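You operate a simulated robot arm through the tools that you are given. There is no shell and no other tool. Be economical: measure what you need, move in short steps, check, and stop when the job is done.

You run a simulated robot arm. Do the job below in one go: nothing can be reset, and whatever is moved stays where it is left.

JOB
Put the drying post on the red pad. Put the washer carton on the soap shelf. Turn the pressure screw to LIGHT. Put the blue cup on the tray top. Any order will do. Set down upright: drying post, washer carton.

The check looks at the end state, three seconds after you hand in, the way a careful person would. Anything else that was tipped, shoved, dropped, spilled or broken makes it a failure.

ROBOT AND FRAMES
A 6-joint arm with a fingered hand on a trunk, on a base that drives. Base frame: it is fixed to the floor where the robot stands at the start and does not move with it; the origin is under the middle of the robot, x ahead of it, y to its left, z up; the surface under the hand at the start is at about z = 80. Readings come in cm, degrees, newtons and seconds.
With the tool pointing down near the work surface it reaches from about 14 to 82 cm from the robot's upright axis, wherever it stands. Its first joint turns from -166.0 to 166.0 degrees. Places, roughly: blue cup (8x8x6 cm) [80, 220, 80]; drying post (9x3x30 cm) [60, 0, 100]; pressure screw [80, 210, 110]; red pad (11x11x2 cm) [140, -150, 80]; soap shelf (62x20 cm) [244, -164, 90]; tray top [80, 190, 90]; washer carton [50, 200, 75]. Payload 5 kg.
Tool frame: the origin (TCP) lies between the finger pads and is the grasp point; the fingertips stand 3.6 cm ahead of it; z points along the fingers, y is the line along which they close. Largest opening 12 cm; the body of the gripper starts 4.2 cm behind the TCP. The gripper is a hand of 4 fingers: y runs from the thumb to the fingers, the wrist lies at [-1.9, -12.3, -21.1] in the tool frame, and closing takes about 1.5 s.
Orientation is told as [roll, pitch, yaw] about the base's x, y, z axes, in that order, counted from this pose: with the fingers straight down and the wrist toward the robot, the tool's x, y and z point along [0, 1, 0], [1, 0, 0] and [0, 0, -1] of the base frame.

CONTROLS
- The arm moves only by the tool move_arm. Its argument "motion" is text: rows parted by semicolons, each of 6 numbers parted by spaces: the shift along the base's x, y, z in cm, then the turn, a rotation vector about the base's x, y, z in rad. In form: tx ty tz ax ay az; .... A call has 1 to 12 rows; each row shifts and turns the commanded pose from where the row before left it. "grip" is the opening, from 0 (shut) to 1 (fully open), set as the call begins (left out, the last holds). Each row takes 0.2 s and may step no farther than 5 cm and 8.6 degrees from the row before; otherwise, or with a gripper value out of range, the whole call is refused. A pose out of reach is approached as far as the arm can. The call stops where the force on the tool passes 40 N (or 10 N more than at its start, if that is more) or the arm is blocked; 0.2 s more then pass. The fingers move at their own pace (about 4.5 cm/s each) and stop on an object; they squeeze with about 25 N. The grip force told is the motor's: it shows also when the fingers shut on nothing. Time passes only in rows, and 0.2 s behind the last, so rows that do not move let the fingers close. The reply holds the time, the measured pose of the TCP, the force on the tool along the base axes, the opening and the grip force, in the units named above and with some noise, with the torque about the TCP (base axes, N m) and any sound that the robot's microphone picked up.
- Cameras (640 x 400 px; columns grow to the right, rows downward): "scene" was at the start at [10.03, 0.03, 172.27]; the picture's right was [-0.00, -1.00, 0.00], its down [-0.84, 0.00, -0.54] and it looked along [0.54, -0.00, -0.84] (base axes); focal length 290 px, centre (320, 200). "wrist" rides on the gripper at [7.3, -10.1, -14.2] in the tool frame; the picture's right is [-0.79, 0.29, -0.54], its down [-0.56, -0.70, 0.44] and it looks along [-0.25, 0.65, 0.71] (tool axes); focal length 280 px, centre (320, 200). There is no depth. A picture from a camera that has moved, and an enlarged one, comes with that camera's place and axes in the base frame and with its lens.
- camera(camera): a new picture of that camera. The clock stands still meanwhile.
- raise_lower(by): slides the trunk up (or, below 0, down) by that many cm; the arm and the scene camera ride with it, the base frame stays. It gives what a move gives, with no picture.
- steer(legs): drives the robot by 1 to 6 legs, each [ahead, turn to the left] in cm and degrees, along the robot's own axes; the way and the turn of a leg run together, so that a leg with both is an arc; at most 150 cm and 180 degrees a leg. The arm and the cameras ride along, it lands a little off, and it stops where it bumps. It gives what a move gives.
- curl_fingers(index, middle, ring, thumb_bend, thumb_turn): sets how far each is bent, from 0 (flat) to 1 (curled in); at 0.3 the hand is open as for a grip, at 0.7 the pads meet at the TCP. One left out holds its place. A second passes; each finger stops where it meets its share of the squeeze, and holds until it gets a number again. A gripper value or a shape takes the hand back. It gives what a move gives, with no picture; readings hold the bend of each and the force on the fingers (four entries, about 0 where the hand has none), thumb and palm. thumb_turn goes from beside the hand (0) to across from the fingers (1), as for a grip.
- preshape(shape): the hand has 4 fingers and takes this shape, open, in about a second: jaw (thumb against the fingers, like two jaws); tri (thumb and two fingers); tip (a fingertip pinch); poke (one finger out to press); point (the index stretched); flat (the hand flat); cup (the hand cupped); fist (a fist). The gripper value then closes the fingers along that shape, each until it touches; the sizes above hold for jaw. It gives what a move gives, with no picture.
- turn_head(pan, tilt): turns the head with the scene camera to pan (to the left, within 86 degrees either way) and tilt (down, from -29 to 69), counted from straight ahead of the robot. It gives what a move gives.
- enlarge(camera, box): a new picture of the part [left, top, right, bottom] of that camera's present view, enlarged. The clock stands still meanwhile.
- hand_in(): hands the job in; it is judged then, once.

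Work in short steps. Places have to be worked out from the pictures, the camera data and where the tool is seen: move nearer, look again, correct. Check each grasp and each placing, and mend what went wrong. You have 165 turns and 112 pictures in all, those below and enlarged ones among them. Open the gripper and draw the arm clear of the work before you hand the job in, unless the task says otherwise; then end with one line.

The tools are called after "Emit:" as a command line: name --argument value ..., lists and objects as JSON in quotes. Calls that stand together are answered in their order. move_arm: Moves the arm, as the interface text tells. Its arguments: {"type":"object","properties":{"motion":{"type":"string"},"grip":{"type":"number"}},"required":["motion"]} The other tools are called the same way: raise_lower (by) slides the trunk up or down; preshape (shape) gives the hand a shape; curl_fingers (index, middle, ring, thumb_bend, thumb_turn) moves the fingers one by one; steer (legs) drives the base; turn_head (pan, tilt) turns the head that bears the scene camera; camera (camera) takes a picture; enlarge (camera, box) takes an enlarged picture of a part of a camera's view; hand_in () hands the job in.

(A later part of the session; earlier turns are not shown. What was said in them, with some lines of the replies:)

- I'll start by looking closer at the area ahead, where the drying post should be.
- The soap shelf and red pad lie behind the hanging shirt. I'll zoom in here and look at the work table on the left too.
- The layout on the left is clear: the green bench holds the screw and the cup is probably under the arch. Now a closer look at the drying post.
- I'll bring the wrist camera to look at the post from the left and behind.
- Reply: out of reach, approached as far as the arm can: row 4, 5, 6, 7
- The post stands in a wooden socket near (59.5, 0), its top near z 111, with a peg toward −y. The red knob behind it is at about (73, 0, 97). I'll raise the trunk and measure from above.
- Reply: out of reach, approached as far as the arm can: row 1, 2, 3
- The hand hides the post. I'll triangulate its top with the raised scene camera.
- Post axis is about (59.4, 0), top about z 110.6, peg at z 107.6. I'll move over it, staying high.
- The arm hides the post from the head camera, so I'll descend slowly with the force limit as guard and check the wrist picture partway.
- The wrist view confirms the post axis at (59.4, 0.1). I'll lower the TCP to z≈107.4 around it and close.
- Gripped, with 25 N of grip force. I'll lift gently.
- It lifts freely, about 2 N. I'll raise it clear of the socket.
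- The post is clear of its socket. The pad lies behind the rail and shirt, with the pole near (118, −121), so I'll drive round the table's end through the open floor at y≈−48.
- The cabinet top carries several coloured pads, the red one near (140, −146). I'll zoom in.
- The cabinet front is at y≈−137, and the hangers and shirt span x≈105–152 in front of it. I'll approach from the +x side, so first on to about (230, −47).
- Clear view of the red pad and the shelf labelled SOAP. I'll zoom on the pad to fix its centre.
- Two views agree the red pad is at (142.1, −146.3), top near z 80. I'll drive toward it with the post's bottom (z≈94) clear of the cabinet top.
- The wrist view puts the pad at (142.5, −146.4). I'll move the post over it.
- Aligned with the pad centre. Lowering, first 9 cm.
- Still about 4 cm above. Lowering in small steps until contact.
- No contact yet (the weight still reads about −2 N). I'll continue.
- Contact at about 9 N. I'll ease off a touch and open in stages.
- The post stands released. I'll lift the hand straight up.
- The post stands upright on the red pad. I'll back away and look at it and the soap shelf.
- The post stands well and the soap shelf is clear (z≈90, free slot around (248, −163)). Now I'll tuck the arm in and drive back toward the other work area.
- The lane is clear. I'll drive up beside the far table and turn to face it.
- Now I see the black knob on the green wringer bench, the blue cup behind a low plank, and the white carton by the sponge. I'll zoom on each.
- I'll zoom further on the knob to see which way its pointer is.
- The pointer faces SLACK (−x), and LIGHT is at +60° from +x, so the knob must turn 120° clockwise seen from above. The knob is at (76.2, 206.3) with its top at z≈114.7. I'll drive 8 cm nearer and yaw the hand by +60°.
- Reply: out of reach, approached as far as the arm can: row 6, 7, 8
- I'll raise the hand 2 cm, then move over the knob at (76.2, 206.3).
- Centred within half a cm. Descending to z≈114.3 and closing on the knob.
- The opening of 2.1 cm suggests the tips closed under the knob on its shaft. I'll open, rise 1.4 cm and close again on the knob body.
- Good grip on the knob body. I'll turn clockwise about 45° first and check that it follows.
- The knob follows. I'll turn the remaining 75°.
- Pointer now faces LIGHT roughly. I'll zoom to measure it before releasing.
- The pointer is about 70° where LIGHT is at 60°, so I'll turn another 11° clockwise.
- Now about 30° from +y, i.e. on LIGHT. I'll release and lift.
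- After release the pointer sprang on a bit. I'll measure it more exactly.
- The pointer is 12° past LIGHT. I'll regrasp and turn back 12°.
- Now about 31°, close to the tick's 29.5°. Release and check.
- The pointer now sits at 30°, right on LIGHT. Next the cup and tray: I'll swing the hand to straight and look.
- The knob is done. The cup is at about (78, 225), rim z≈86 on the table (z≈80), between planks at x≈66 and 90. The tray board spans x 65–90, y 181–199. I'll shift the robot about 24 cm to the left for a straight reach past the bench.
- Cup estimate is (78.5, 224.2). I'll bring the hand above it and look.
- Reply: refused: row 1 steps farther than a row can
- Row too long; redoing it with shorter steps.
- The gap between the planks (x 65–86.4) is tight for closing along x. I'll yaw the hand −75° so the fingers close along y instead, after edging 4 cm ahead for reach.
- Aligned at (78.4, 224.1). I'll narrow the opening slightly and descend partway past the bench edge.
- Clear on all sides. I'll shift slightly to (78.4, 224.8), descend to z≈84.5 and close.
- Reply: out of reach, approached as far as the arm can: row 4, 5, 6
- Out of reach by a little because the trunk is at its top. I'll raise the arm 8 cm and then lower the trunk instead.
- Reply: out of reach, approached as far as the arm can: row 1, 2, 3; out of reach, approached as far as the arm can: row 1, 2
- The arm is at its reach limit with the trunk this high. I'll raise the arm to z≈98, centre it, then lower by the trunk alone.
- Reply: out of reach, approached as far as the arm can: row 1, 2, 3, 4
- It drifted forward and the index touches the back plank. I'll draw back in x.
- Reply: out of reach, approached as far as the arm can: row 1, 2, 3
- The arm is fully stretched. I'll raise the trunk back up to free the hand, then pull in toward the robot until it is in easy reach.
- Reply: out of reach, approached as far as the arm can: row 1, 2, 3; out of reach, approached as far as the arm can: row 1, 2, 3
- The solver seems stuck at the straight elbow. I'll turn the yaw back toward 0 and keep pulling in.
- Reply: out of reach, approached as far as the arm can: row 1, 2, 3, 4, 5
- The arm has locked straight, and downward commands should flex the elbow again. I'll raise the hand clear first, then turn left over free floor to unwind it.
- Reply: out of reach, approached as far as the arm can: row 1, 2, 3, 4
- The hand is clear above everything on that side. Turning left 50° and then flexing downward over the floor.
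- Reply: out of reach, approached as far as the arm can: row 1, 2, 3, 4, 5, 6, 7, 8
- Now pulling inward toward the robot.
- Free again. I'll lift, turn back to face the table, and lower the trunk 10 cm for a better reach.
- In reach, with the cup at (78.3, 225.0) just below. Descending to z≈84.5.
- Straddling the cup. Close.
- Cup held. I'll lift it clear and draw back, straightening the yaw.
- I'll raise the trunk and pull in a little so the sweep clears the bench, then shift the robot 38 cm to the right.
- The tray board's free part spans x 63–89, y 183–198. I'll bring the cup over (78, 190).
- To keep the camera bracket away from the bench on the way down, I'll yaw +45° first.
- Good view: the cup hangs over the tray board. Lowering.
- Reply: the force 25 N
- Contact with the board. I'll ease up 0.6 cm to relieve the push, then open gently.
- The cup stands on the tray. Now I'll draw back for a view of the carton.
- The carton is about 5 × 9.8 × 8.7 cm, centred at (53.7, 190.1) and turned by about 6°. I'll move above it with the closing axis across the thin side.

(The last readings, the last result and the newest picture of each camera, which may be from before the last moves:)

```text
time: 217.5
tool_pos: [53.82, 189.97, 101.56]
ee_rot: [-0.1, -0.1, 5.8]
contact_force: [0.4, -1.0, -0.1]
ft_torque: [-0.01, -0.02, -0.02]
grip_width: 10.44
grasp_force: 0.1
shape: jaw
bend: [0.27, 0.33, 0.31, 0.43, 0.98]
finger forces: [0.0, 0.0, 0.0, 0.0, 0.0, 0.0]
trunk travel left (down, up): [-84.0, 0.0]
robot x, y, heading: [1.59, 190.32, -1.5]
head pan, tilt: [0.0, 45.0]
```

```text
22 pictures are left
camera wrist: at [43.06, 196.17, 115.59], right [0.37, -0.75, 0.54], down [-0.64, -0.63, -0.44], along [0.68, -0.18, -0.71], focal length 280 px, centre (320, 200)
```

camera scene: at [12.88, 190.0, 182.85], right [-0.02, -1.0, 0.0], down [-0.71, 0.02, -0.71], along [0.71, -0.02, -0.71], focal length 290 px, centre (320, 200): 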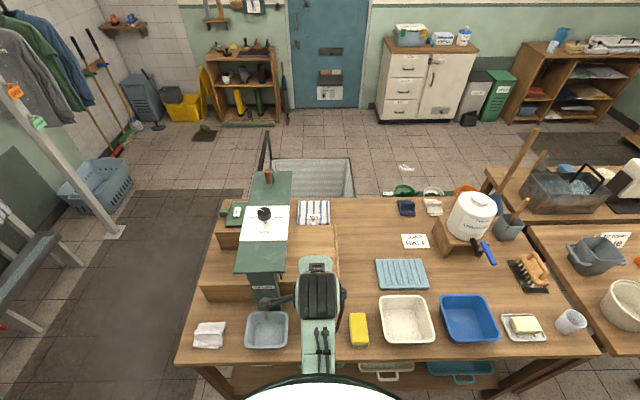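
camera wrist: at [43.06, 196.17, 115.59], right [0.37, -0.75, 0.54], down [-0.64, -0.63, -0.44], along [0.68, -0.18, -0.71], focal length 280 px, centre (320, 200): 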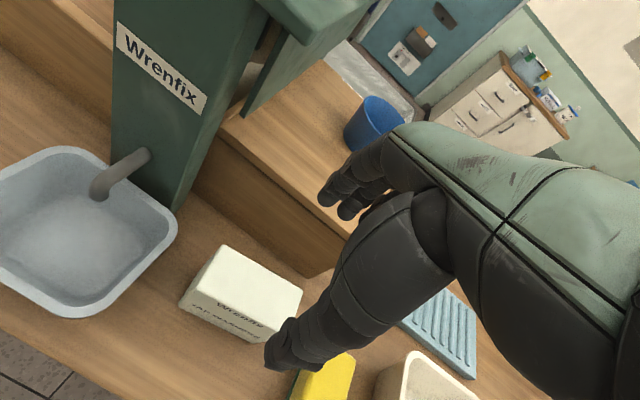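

The carton centre is near (53.4, 190.7). Descending over it and gripping.

Emit:
move_arm --motion "-0.3 0.6 -3 0 0 0; 0 0 -3 0 0 0; 0 0 -3 0 0 0; 0 0 -3 0 0 0; 0 0 -2 0 0 0; 0 0 -2 0 0 0; 0 0 0 0 0 0"

Emit:
camera --camera "wrist"

```text
time: 219.1
tool_pos: [53.57, 190.79, 85.54]
ee_rot: [-0.1, -0.3, 5.9]
contact_force: [0.2, 0.3, 0.5]
ft_torque: [-0.01, -0.03, 0.0]
grip_width: 10.44
grasp_force: 0.0
shape: jaw
bend: [0.27, 0.33, 0.31, 0.43, 0.98]
finger forces: [0.0, 0.0, 0.0, 0.0, 0.0, 0.0]
trunk travel left (down, up): [-84.0, 0.0]
robot x, y, heading: [1.65, 190.44, -1.4]
head pan, tilt: [0.0, 45.0]
```

```text
21 pictures are left
camera wrist: at [42.71, 196.88, 99.53], right [0.37, -0.75, 0.54], down [-0.64, -0.63, -0.44], along [0.68, -0.18, -0.71], focal length 280 px, centre (320, 200)
```

wrist: 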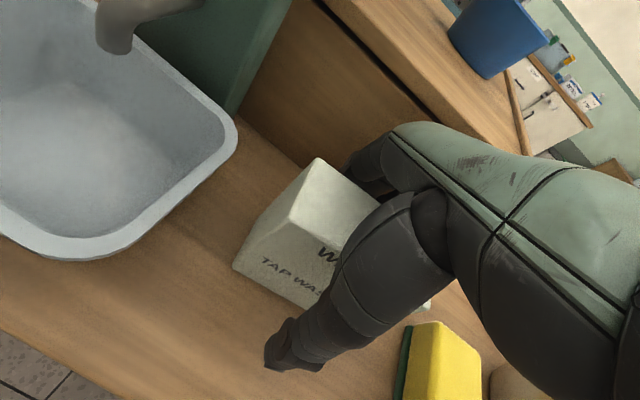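

The hand straddles the carton. Close and lift slightly.

Emit:
move_arm --motion "0 0 0 0 0 0; 0 0 0 0 0 0; 0 0 0 0 0 0; 0 0 0 0 0 0; 0 0 0 0 0 0; 0 0 0 0 0 0; 0 0 0 0 0 0; 0 0 0 0 0 0" --grip 0

Emit:
move_arm --motion "0 0 1 0 0 0; 0 0 1.5 0 0 0; 0 0 1.5 0 0 0; 0 0 0 0 0 0"

Emit:
camera --camera "wrist"

```text
time: 220.9
tool_pos: [53.52, 190.78, 85.4]
ee_rot: [-0.1, 0.0, 5.9]
contact_force: [-0.2, -0.5, -0.9]
ft_torque: [-0.01, 0.03, -0.01]
grip_width: 4.49
grasp_force: 25.3
shape: jaw
bend: [0.74, 0.5, 0.49, 0.73, 1.0]
finger forces: [12.8, 6.7, 3.1, 0.2, 22.5, 0.0]
trunk travel left (down, up): [-84.0, 0.0]
robot x, y, heading: [1.82, 190.0, -1.7]
head pan, tilt: [0.0, 45.0]
```

```text
time: 221.9
tool_pos: [53.46, 190.69, 89.37]
ee_rot: [-0.2, 0.0, 5.8]
contact_force: [-0.4, 0.1, -2.3]
ft_torque: [-0.03, 0.02, -0.01]
grip_width: 4.47
grasp_force: 25.1
shape: jaw
bend: [0.74, 0.51, 0.49, 0.73, 1.0]
finger forces: [12.8, 6.6, 3.0, 0.1, 22.6, 0.0]
trunk travel left (down, up): [-84.0, 0.0]
robot x, y, heading: [1.63, 190.18, -1.6]
head pan, tilt: [0.0, 45.0]
```

```text
20 pictures are left
camera wrist: at [42.61, 196.94, 103.47], right [0.37, -0.75, 0.54], down [-0.64, -0.63, -0.44], along [0.68, -0.18, -0.71], focal length 280 px, centre (320, 200)
```

wrist: 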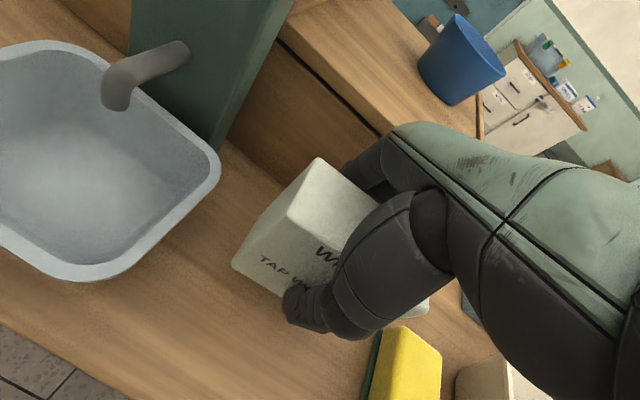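

Carton held, about 2 N. Lifting it high and drawing in for the drive.

Emit:
move_arm --motion "0 0 4 0 0 0; 0 0 4 0 0 0; 0 0 4 0 0 0; 0 0 4 0 0 0; 0 0 4 0 0 0; 0 0 4 0 0 0; -3 0 1.5 0 0 -0.05; -3 0 0 0 0 -0.07; 0 0 0 0 0 0"

Emit:
steer --legs '[[-8, 0], [0, 90], [-150, 0], [-29, 0], [0, -137], [62, 0]]'

```text
time: 223.9
tool_pos: [47.59, 190.77, 114.88]
ee_rot: [-0.2, -0.1, -1.0]
contact_force: [0.0, 0.3, -2.3]
ft_torque: [0.02, 0.0, 0.03]
grip_width: 4.45
grasp_force: 24.4
shape: jaw
bend: [0.74, 0.51, 0.49, 0.73, 1.0]
finger forces: [13.0, 6.5, 3.2, 0.1, 22.7, 0.1]
trunk travel left (down, up): [-84.0, 0.0]
robot x, y, heading: [1.54, 190.43, -1.8]
head pan, tilt: [0.0, 45.0]
```

```text
time: 249.2
tool_pos: [66.33, -64.75, 114.81]
ee_rot: [-0.2, -0.1, -46.7]
contact_force: [0.1, -0.4, -1.8]
ft_torque: [-0.02, -0.04, -0.05]
grip_width: 4.41
grasp_force: 25.3
shape: jaw
bend: [0.74, 0.51, 0.49, 0.73, 1.0]
finger forces: [12.8, 6.2, 3.0, 0.0, 22.0, 0.0]
trunk travel left (down, up): [-84.0, 0.0]
robot x, y, heading: [34.2, -32.12, -47.1]
head pan, tilt: [0.0, 45.0]
```

Now along the open floor to in front of the soap shelf.

Emit:
steer --legs '[[20, 0], [0, 47], [150, 0], [50, 0], [0, -90]]'

Emit:
turn_head --pan 0 --tilt 35

Emit:
camera --camera "scene"

```text
time: 268.4
tool_pos: [246.91, -94.03, 114.87]
ee_rot: [-0.1, -0.1, -90.9]
contact_force: [-0.6, 0.4, -2.4]
ft_torque: [0.02, 0.0, -0.02]
grip_width: 4.38
grasp_force: 25.2
shape: jaw
bend: [0.74, 0.51, 0.49, 0.73, 1.0]
finger forces: [12.5, 6.2, 3.0, 0.1, 21.7, 0.0]
trunk travel left (down, up): [-84.0, 0.0]
robot x, y, heading: [246.29, -48.19, -91.4]
head pan, tilt: [0.0, 45.0]
```

```text
time: 269.1
tool_pos: [246.92, -94.15, 114.91]
ee_rot: [-0.1, -0.1, -91.0]
contact_force: [0.0, 0.3, -3.2]
ft_torque: [0.03, -0.03, 0.02]
grip_width: 4.37
grasp_force: 24.6
shape: jaw
bend: [0.74, 0.51, 0.49, 0.73, 1.0]
finger forces: [12.6, 6.1, 3.0, 0.0, 21.8, 0.1]
trunk travel left (down, up): [-84.0, 0.0]
robot x, y, heading: [246.28, -48.28, -91.1]
head pan, tilt: [0.0, 35.0]
```

```text
19 pictures are left
camera scene: at [246.07, -60.2, 184.33], right [-1.0, 0.02, 0.0], down [0.01, 0.57, -0.82], along [-0.02, -0.82, -0.57], focal length 290 px, centre (320, 200)
```

scene: 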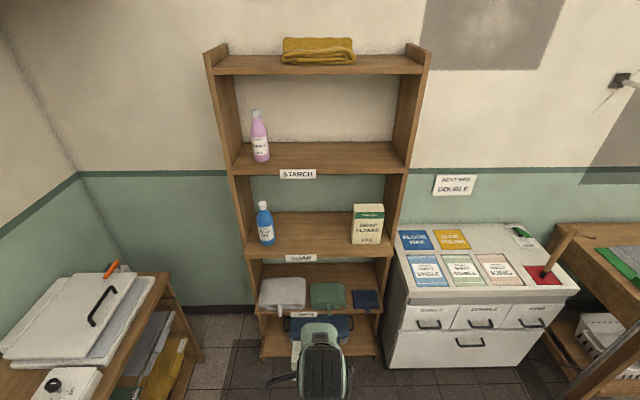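

The post still stands on the red pad. I'll zoom on the soap shelf to measure it.

Emit:
enlarge --camera "scene" --box '[220, 130, 410, 270]'

```text
2.86 times, centred on (315, 200) of scene
camera zoom: at [246.07, -60.2, 184.33], right [-1.0, 0.02, 0.0], down [0.01, 0.57, -0.82], along [-0.02, -0.82, -0.57], focal length 827 px, centre (334, 200)
```

zoom: 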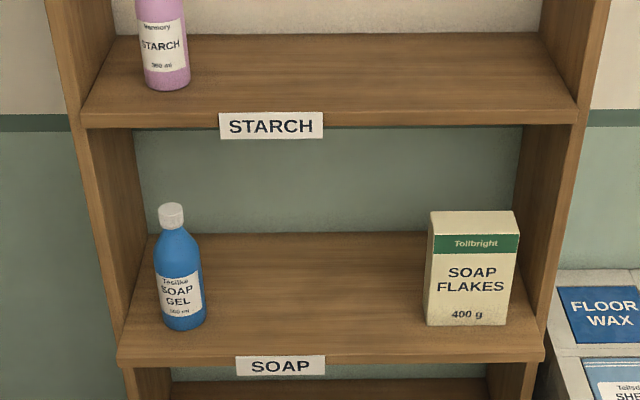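

Free slot at x≈247, shelf front at y≈−154, surface z≈90, next shelf underside ≈128. I'll lower the trunk so the carton's bottom is about 3 cm above the shelf, then drive up.

Emit:
raise_lower --by -16

Emit:
steer --legs '[[44, 1]]'

Emit:
camera --camera "wrist"

Emit:
camera --camera "scene"

```text
time: 271.0
tool_pos: [246.86, -94.1, 98.87]
ee_rot: [-0.1, -0.1, -90.9]
contact_force: [0.3, -0.7, -1.9]
ft_torque: [0.0, -0.03, 0.03]
grip_width: 4.37
grasp_force: 25.3
shape: jaw
bend: [0.74, 0.51, 0.49, 0.73, 1.0]
finger forces: [12.6, 6.1, 3.0, 0.0, 21.7, 0.1]
trunk travel left (down, up): [-68.0, 16.0]
robot x, y, heading: [246.11, -48.51, -91.5]
head pan, tilt: [0.0, 35.0]
```

```text
time: 273.9
tool_pos: [247.13, -138.98, 98.86]
ee_rot: [-0.1, -0.2, -89.8]
contact_force: [0.7, 0.5, -2.1]
ft_torque: [0.01, 0.01, 0.01]
grip_width: 4.39
grasp_force: 24.5
shape: jaw
bend: [0.74, 0.51, 0.49, 0.73, 1.0]
finger forces: [12.5, 6.1, 3.1, 0.1, 21.8, 0.1]
trunk travel left (down, up): [-68.0, 16.0]
robot x, y, heading: [245.67, -93.25, -90.3]
head pan, tilt: [0.0, 35.0]
```

```text
17 pictures are left
camera wrist: at [254.42, -128.95, 112.94], right [-0.79, -0.29, 0.54], down [-0.56, 0.7, -0.44], along [-0.25, -0.66, -0.71], focal length 280 px, centre (320, 200)
```

wrist: 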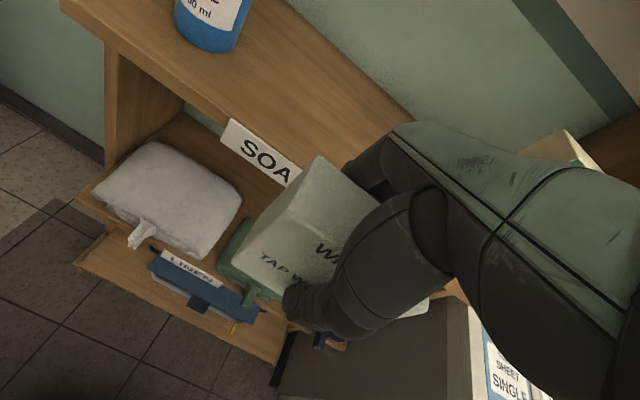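

```text
16 pictures are left
camera scene: at [245.67, -105.19, 168.33], right [-1.0, 0.0, 0.0], down [0.0, 0.57, -0.82], along [0.0, -0.82, -0.57], focal length 290 px, centre (320, 200)
```

scene: 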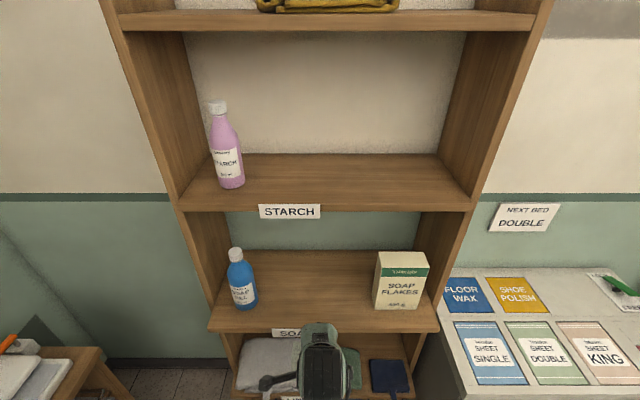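

Confirmed: shelf edge y≈−154, z≈90, upper shelf underside ≈131. I'll extend the arm straight in.

Emit:
move_arm --motion "0 -4 0 0 0 0; 0 -4 0 0 0 0; 0 -4 0 0 0 0; 0 -3 0 0 0 0; 0 0 0 0 0 0"

Emit:
camera --camera "wrist"

Emit:
camera --camera "scene"

```text
time: 275.1
tool_pos: [247.13, -154.1, 98.93]
ee_rot: [0.0, -0.3, -89.9]
contact_force: [0.1, 0.4, -1.8]
ft_torque: [0.0, -0.01, 0.01]
grip_width: 4.37
grasp_force: 24.4
shape: jaw
bend: [0.74, 0.51, 0.5, 0.73, 1.0]
finger forces: [12.9, 6.2, 3.2, 0.0, 22.1, 0.1]
trunk travel left (down, up): [-68.0, 16.0]
robot x, y, heading: [246.13, -93.68, -90.2]
head pan, tilt: [0.0, 35.0]
```

```text
15 pictures are left
camera wrist: at [254.38, -144.02, 112.95], right [-0.79, -0.29, 0.54], down [-0.56, 0.7, -0.44], along [-0.25, -0.66, -0.71], focal length 280 px, centre (320, 200)
```

wrist: 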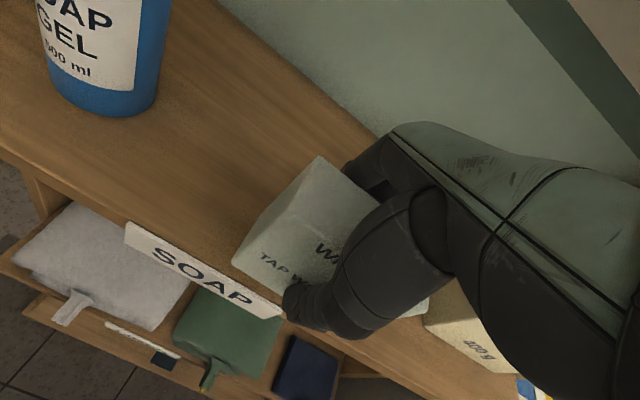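

```text
14 pictures are left
camera scene: at [245.67, -105.06, 168.34], right [-1.0, 0.0, 0.0], down [0.0, 0.57, -0.82], along [0.0, -0.82, -0.57], focal length 290 px, centre (320, 200)
```

scene: 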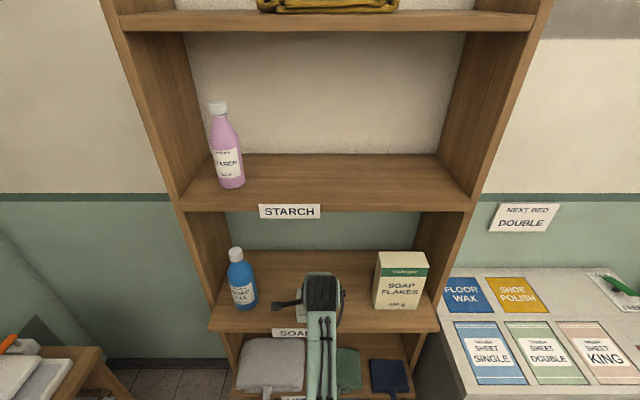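

Everything clear. Extending 8.5 cm more, then lowering gently.

Emit:
move_arm --motion "0 -3 0 0 0 0; 0 -3 0 0 0 0; 0 -2.5 0 0 0 0; 0 0 -1 0 0 0; 0 0 -1 0 0 0; 0 0 0 0 0 0"

Emit:
move_arm --motion "0 0 -0.3 0 0 0; 0 0 -0.3 0 0 0; 0 0 -0.3 0 0 0; 0 0 -0.3 0 0 0; 0 0 0 0 0 0"

Emit:
camera --camera "wrist"

```text
time: 276.5
tool_pos: [247.2, -162.58, 96.82]
ee_rot: [-0.1, -0.1, -89.8]
contact_force: [-0.5, 0.3, -1.6]
ft_torque: [0.0, -0.01, 0.03]
grip_width: 4.38
grasp_force: 25.2
shape: jaw
bend: [0.74, 0.51, 0.5, 0.73, 1.0]
finger forces: [12.8, 6.2, 3.2, 0.1, 22.1, 0.1]
trunk travel left (down, up): [-68.0, 16.0]
robot x, y, heading: [245.96, -93.67, -90.4]
head pan, tilt: [0.0, 35.0]
```

```text
time: 277.7
tool_pos: [247.16, -162.55, 95.67]
ee_rot: [-0.1, -0.2, -89.8]
contact_force: [-0.7, 0.2, -1.8]
ft_torque: [-0.01, 0.0, 0.0]
grip_width: 4.36
grasp_force: 25.1
shape: jaw
bend: [0.74, 0.51, 0.5, 0.73, 1.0]
finger forces: [12.8, 6.2, 3.1, 0.0, 22.2, 0.1]
trunk travel left (down, up): [-68.0, 16.0]
robot x, y, heading: [245.69, -93.19, -90.2]
head pan, tilt: [0.0, 35.0]
```

```text
13 pictures are left
camera wrist: at [254.46, -152.44, 109.72], right [-0.79, -0.29, 0.54], down [-0.56, 0.7, -0.44], along [-0.25, -0.66, -0.71], focal length 280 px, centre (320, 200)
```

wrist: 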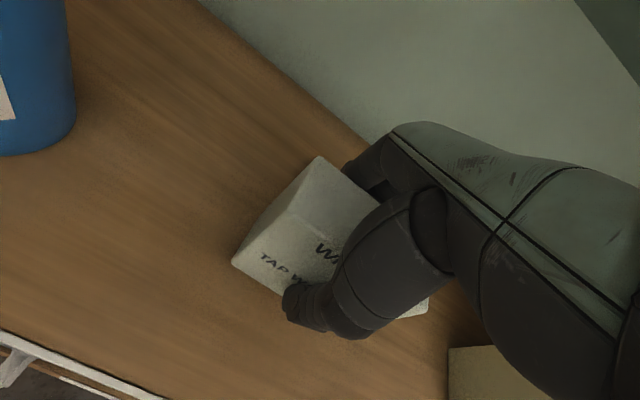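

Nearly down. A few more fine steps to contact.

Emit:
move_arm --motion "0 0 -0.2 0 0 0; 0 0 -0.2 0 0 0; 0 0 -0.2 0 0 0; 0 0 0 0 0 0"

```text
time: 278.7
tool_pos: [247.13, -162.68, 95.31]
ee_rot: [-0.1, -0.5, -89.7]
contact_force: [0.6, -2.5, 16.9]
ft_torque: [-0.14, 0.04, 0.06]
grip_width: 4.45
grasp_force: 25.0
shape: jaw
bend: [0.74, 0.51, 0.5, 0.74, 1.0]
finger forces: [15.2, 8.0, 4.1, 0.1, 24.7, 0.1]
trunk travel left (down, up): [-68.0, 16.0]
robot x, y, heading: [245.5, -93.44, -90.2]
head pan, tilt: [0.0, 35.0]
```

Contact. Ease off slightly, open, lift above the carton.

Emit:
move_arm --motion "0 0 0.3 0 0 0; 0 0 0 0 0 0"

Emit:
move_arm --motion "0 0 0 0 0 0; 0 0 0 0 0 0; 0 0 0 0 0 0; 0 0 0 0 0 0; 0 0 0 0 0 0; 0 0 0 0 0 0" --grip 0.85

Emit:
move_arm --motion "0 0 1.5 0 0 0; 0 0 2 0 0 0; 0 0 2 0 0 0; 0 0 2 0 0 0; 0 0 1.5 0 0 0; 0 0 0 0 0 0"

Emit:
camera --camera "wrist"

```text
time: 279.3
tool_pos: [247.12, -162.4, 95.47]
ee_rot: [-0.1, -0.1, -89.9]
contact_force: [-0.3, -3.4, 9.1]
ft_torque: [-0.27, 0.05, 0.03]
grip_width: 4.46
grasp_force: 24.6
shape: jaw
bend: [0.74, 0.51, 0.49, 0.74, 1.0]
finger forces: [15.3, 7.7, 3.6, 0.0, 23.0, 0.1]
trunk travel left (down, up): [-68.0, 16.0]
robot x, y, heading: [245.78, -93.52, -90.6]
head pan, tilt: [0.0, 35.0]
```

```text
time: 280.7
tool_pos: [247.14, -162.49, 95.31]
ee_rot: [-0.1, -0.1, -89.7]
contact_force: [-0.3, 0.6, -0.4]
ft_torque: [-0.01, 0.01, 0.0]
grip_width: 10.18
grasp_force: 0.2
shape: jaw
bend: [0.26, 0.33, 0.31, 0.46, 0.99]
finger forces: [0.0, 0.0, 0.0, 0.0, 0.1, 0.0]
trunk travel left (down, up): [-68.0, 16.0]
robot x, y, heading: [245.8, -93.33, -90.5]
head pan, tilt: [0.0, 35.0]
```

```text
time: 282.1
tool_pos: [247.06, -162.56, 104.34]
ee_rot: [-0.2, -0.1, -89.8]
contact_force: [-0.4, 0.3, 0.7]
ft_torque: [0.02, -0.03, -0.02]
grip_width: 10.16
grasp_force: 0.0
shape: jaw
bend: [0.26, 0.33, 0.31, 0.46, 0.99]
finger forces: [0.0, 0.0, 0.0, 0.0, 0.1, 0.1]
trunk travel left (down, up): [-68.0, 16.0]
robot x, y, heading: [245.82, -92.98, -90.6]
head pan, tilt: [0.0, 35.0]
```

```text
12 pictures are left
camera wrist: at [254.37, -152.44, 118.43], right [-0.79, -0.29, 0.54], down [-0.56, 0.7, -0.44], along [-0.25, -0.66, -0.71], focal length 280 px, centre (320, 200)
```

wrist: 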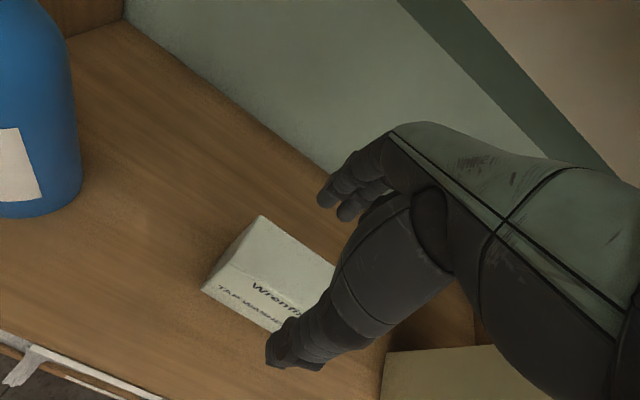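

The carton stands upright and the fingertips are above it. Retracting straight out, then backing off for a final check.

Emit:
move_arm --motion "0 3 0.3 0 0 0; 0 4 0 0 0 0; 0 4 0 0 0 0; 0 4 0 0 0 0; 0 4 0 0 0 0; 0 4 0 0 0 0; 0 0 0 0 0 0"

Emit:
steer --legs '[[-40, 0]]'

Emit:
camera --camera "scene"

```text
time: 283.7
tool_pos: [247.19, -139.59, 104.58]
ee_rot: [-0.1, -0.1, -89.7]
contact_force: [0.7, -0.3, -0.3]
ft_torque: [0.05, 0.01, 0.01]
grip_width: 10.17
grasp_force: 0.1
shape: jaw
bend: [0.26, 0.33, 0.31, 0.46, 0.99]
finger forces: [0.0, 0.0, 0.0, 0.0, 0.1, 0.0]
trunk travel left (down, up): [-68.0, 16.0]
robot x, y, heading: [246.0, -93.26, -90.5]
head pan, tilt: [0.0, 35.0]
```

```text
time: 286.4
tool_pos: [247.65, -100.23, 104.66]
ee_rot: [-0.1, -0.1, -89.6]
contact_force: [-0.2, 0.0, 0.1]
ft_torque: [-0.01, -0.01, -0.02]
grip_width: 10.17
grasp_force: 0.1
shape: jaw
bend: [0.26, 0.33, 0.31, 0.46, 0.99]
finger forces: [0.0, 0.1, 0.0, 0.0, 0.0, 0.0]
trunk travel left (down, up): [-68.0, 16.0]
robot x, y, heading: [245.97, -53.79, -90.3]
head pan, tilt: [0.0, 35.0]
```

```text
11 pictures are left
camera scene: at [245.83, -65.69, 168.34], right [-1.0, 0.0, 0.0], down [0.0, 0.57, -0.82], along [0.0, -0.82, -0.57], focal length 290 px, centre (320, 200)
```

scene: 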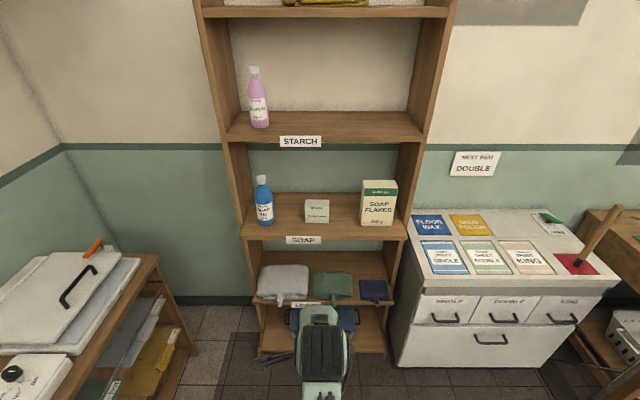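

The carton stands on the soap shelf between the gel and the flakes, the post is on the red pad, and the cup and knob were checked earlier. I'll open the hand fully and hand in.

Emit:
move_arm --motion "0 0 0 0 0 0; 0 0 0 0 0 0" --grip 1

Emit:
hand_in

```text
time: 287.0
tool_pos: [247.46, -100.09, 104.58]
ee_rot: [-0.2, -0.2, -89.5]
contact_force: [-0.3, 0.7, -0.4]
ft_torque: [0.0, 0.0, 0.0]
grip_width: 11.97
grasp_force: 0.0
shape: jaw
bend: [0.3, 0.3, 0.3, 0.3, 0.98]
finger forces: [0.0, 0.1, 0.0, 0.0, 0.1, 0.1]
trunk travel left (down, up): [-68.0, 16.0]
robot x, y, heading: [245.77, -54.03, -90.3]
head pan, tilt: [0.0, 35.0]
```

```text
The job is handed in.
```

The job is handed in: the drying post is upright on the red pad, the washer carton is upright on the soap shelf, the pressure screw is at LIGHT, and the blue cup is on the tray top; while reaching for the cup, one finger briefly touched a plank by the wringer (about 10 N), and nothing looked moved in the pictures afterwards.
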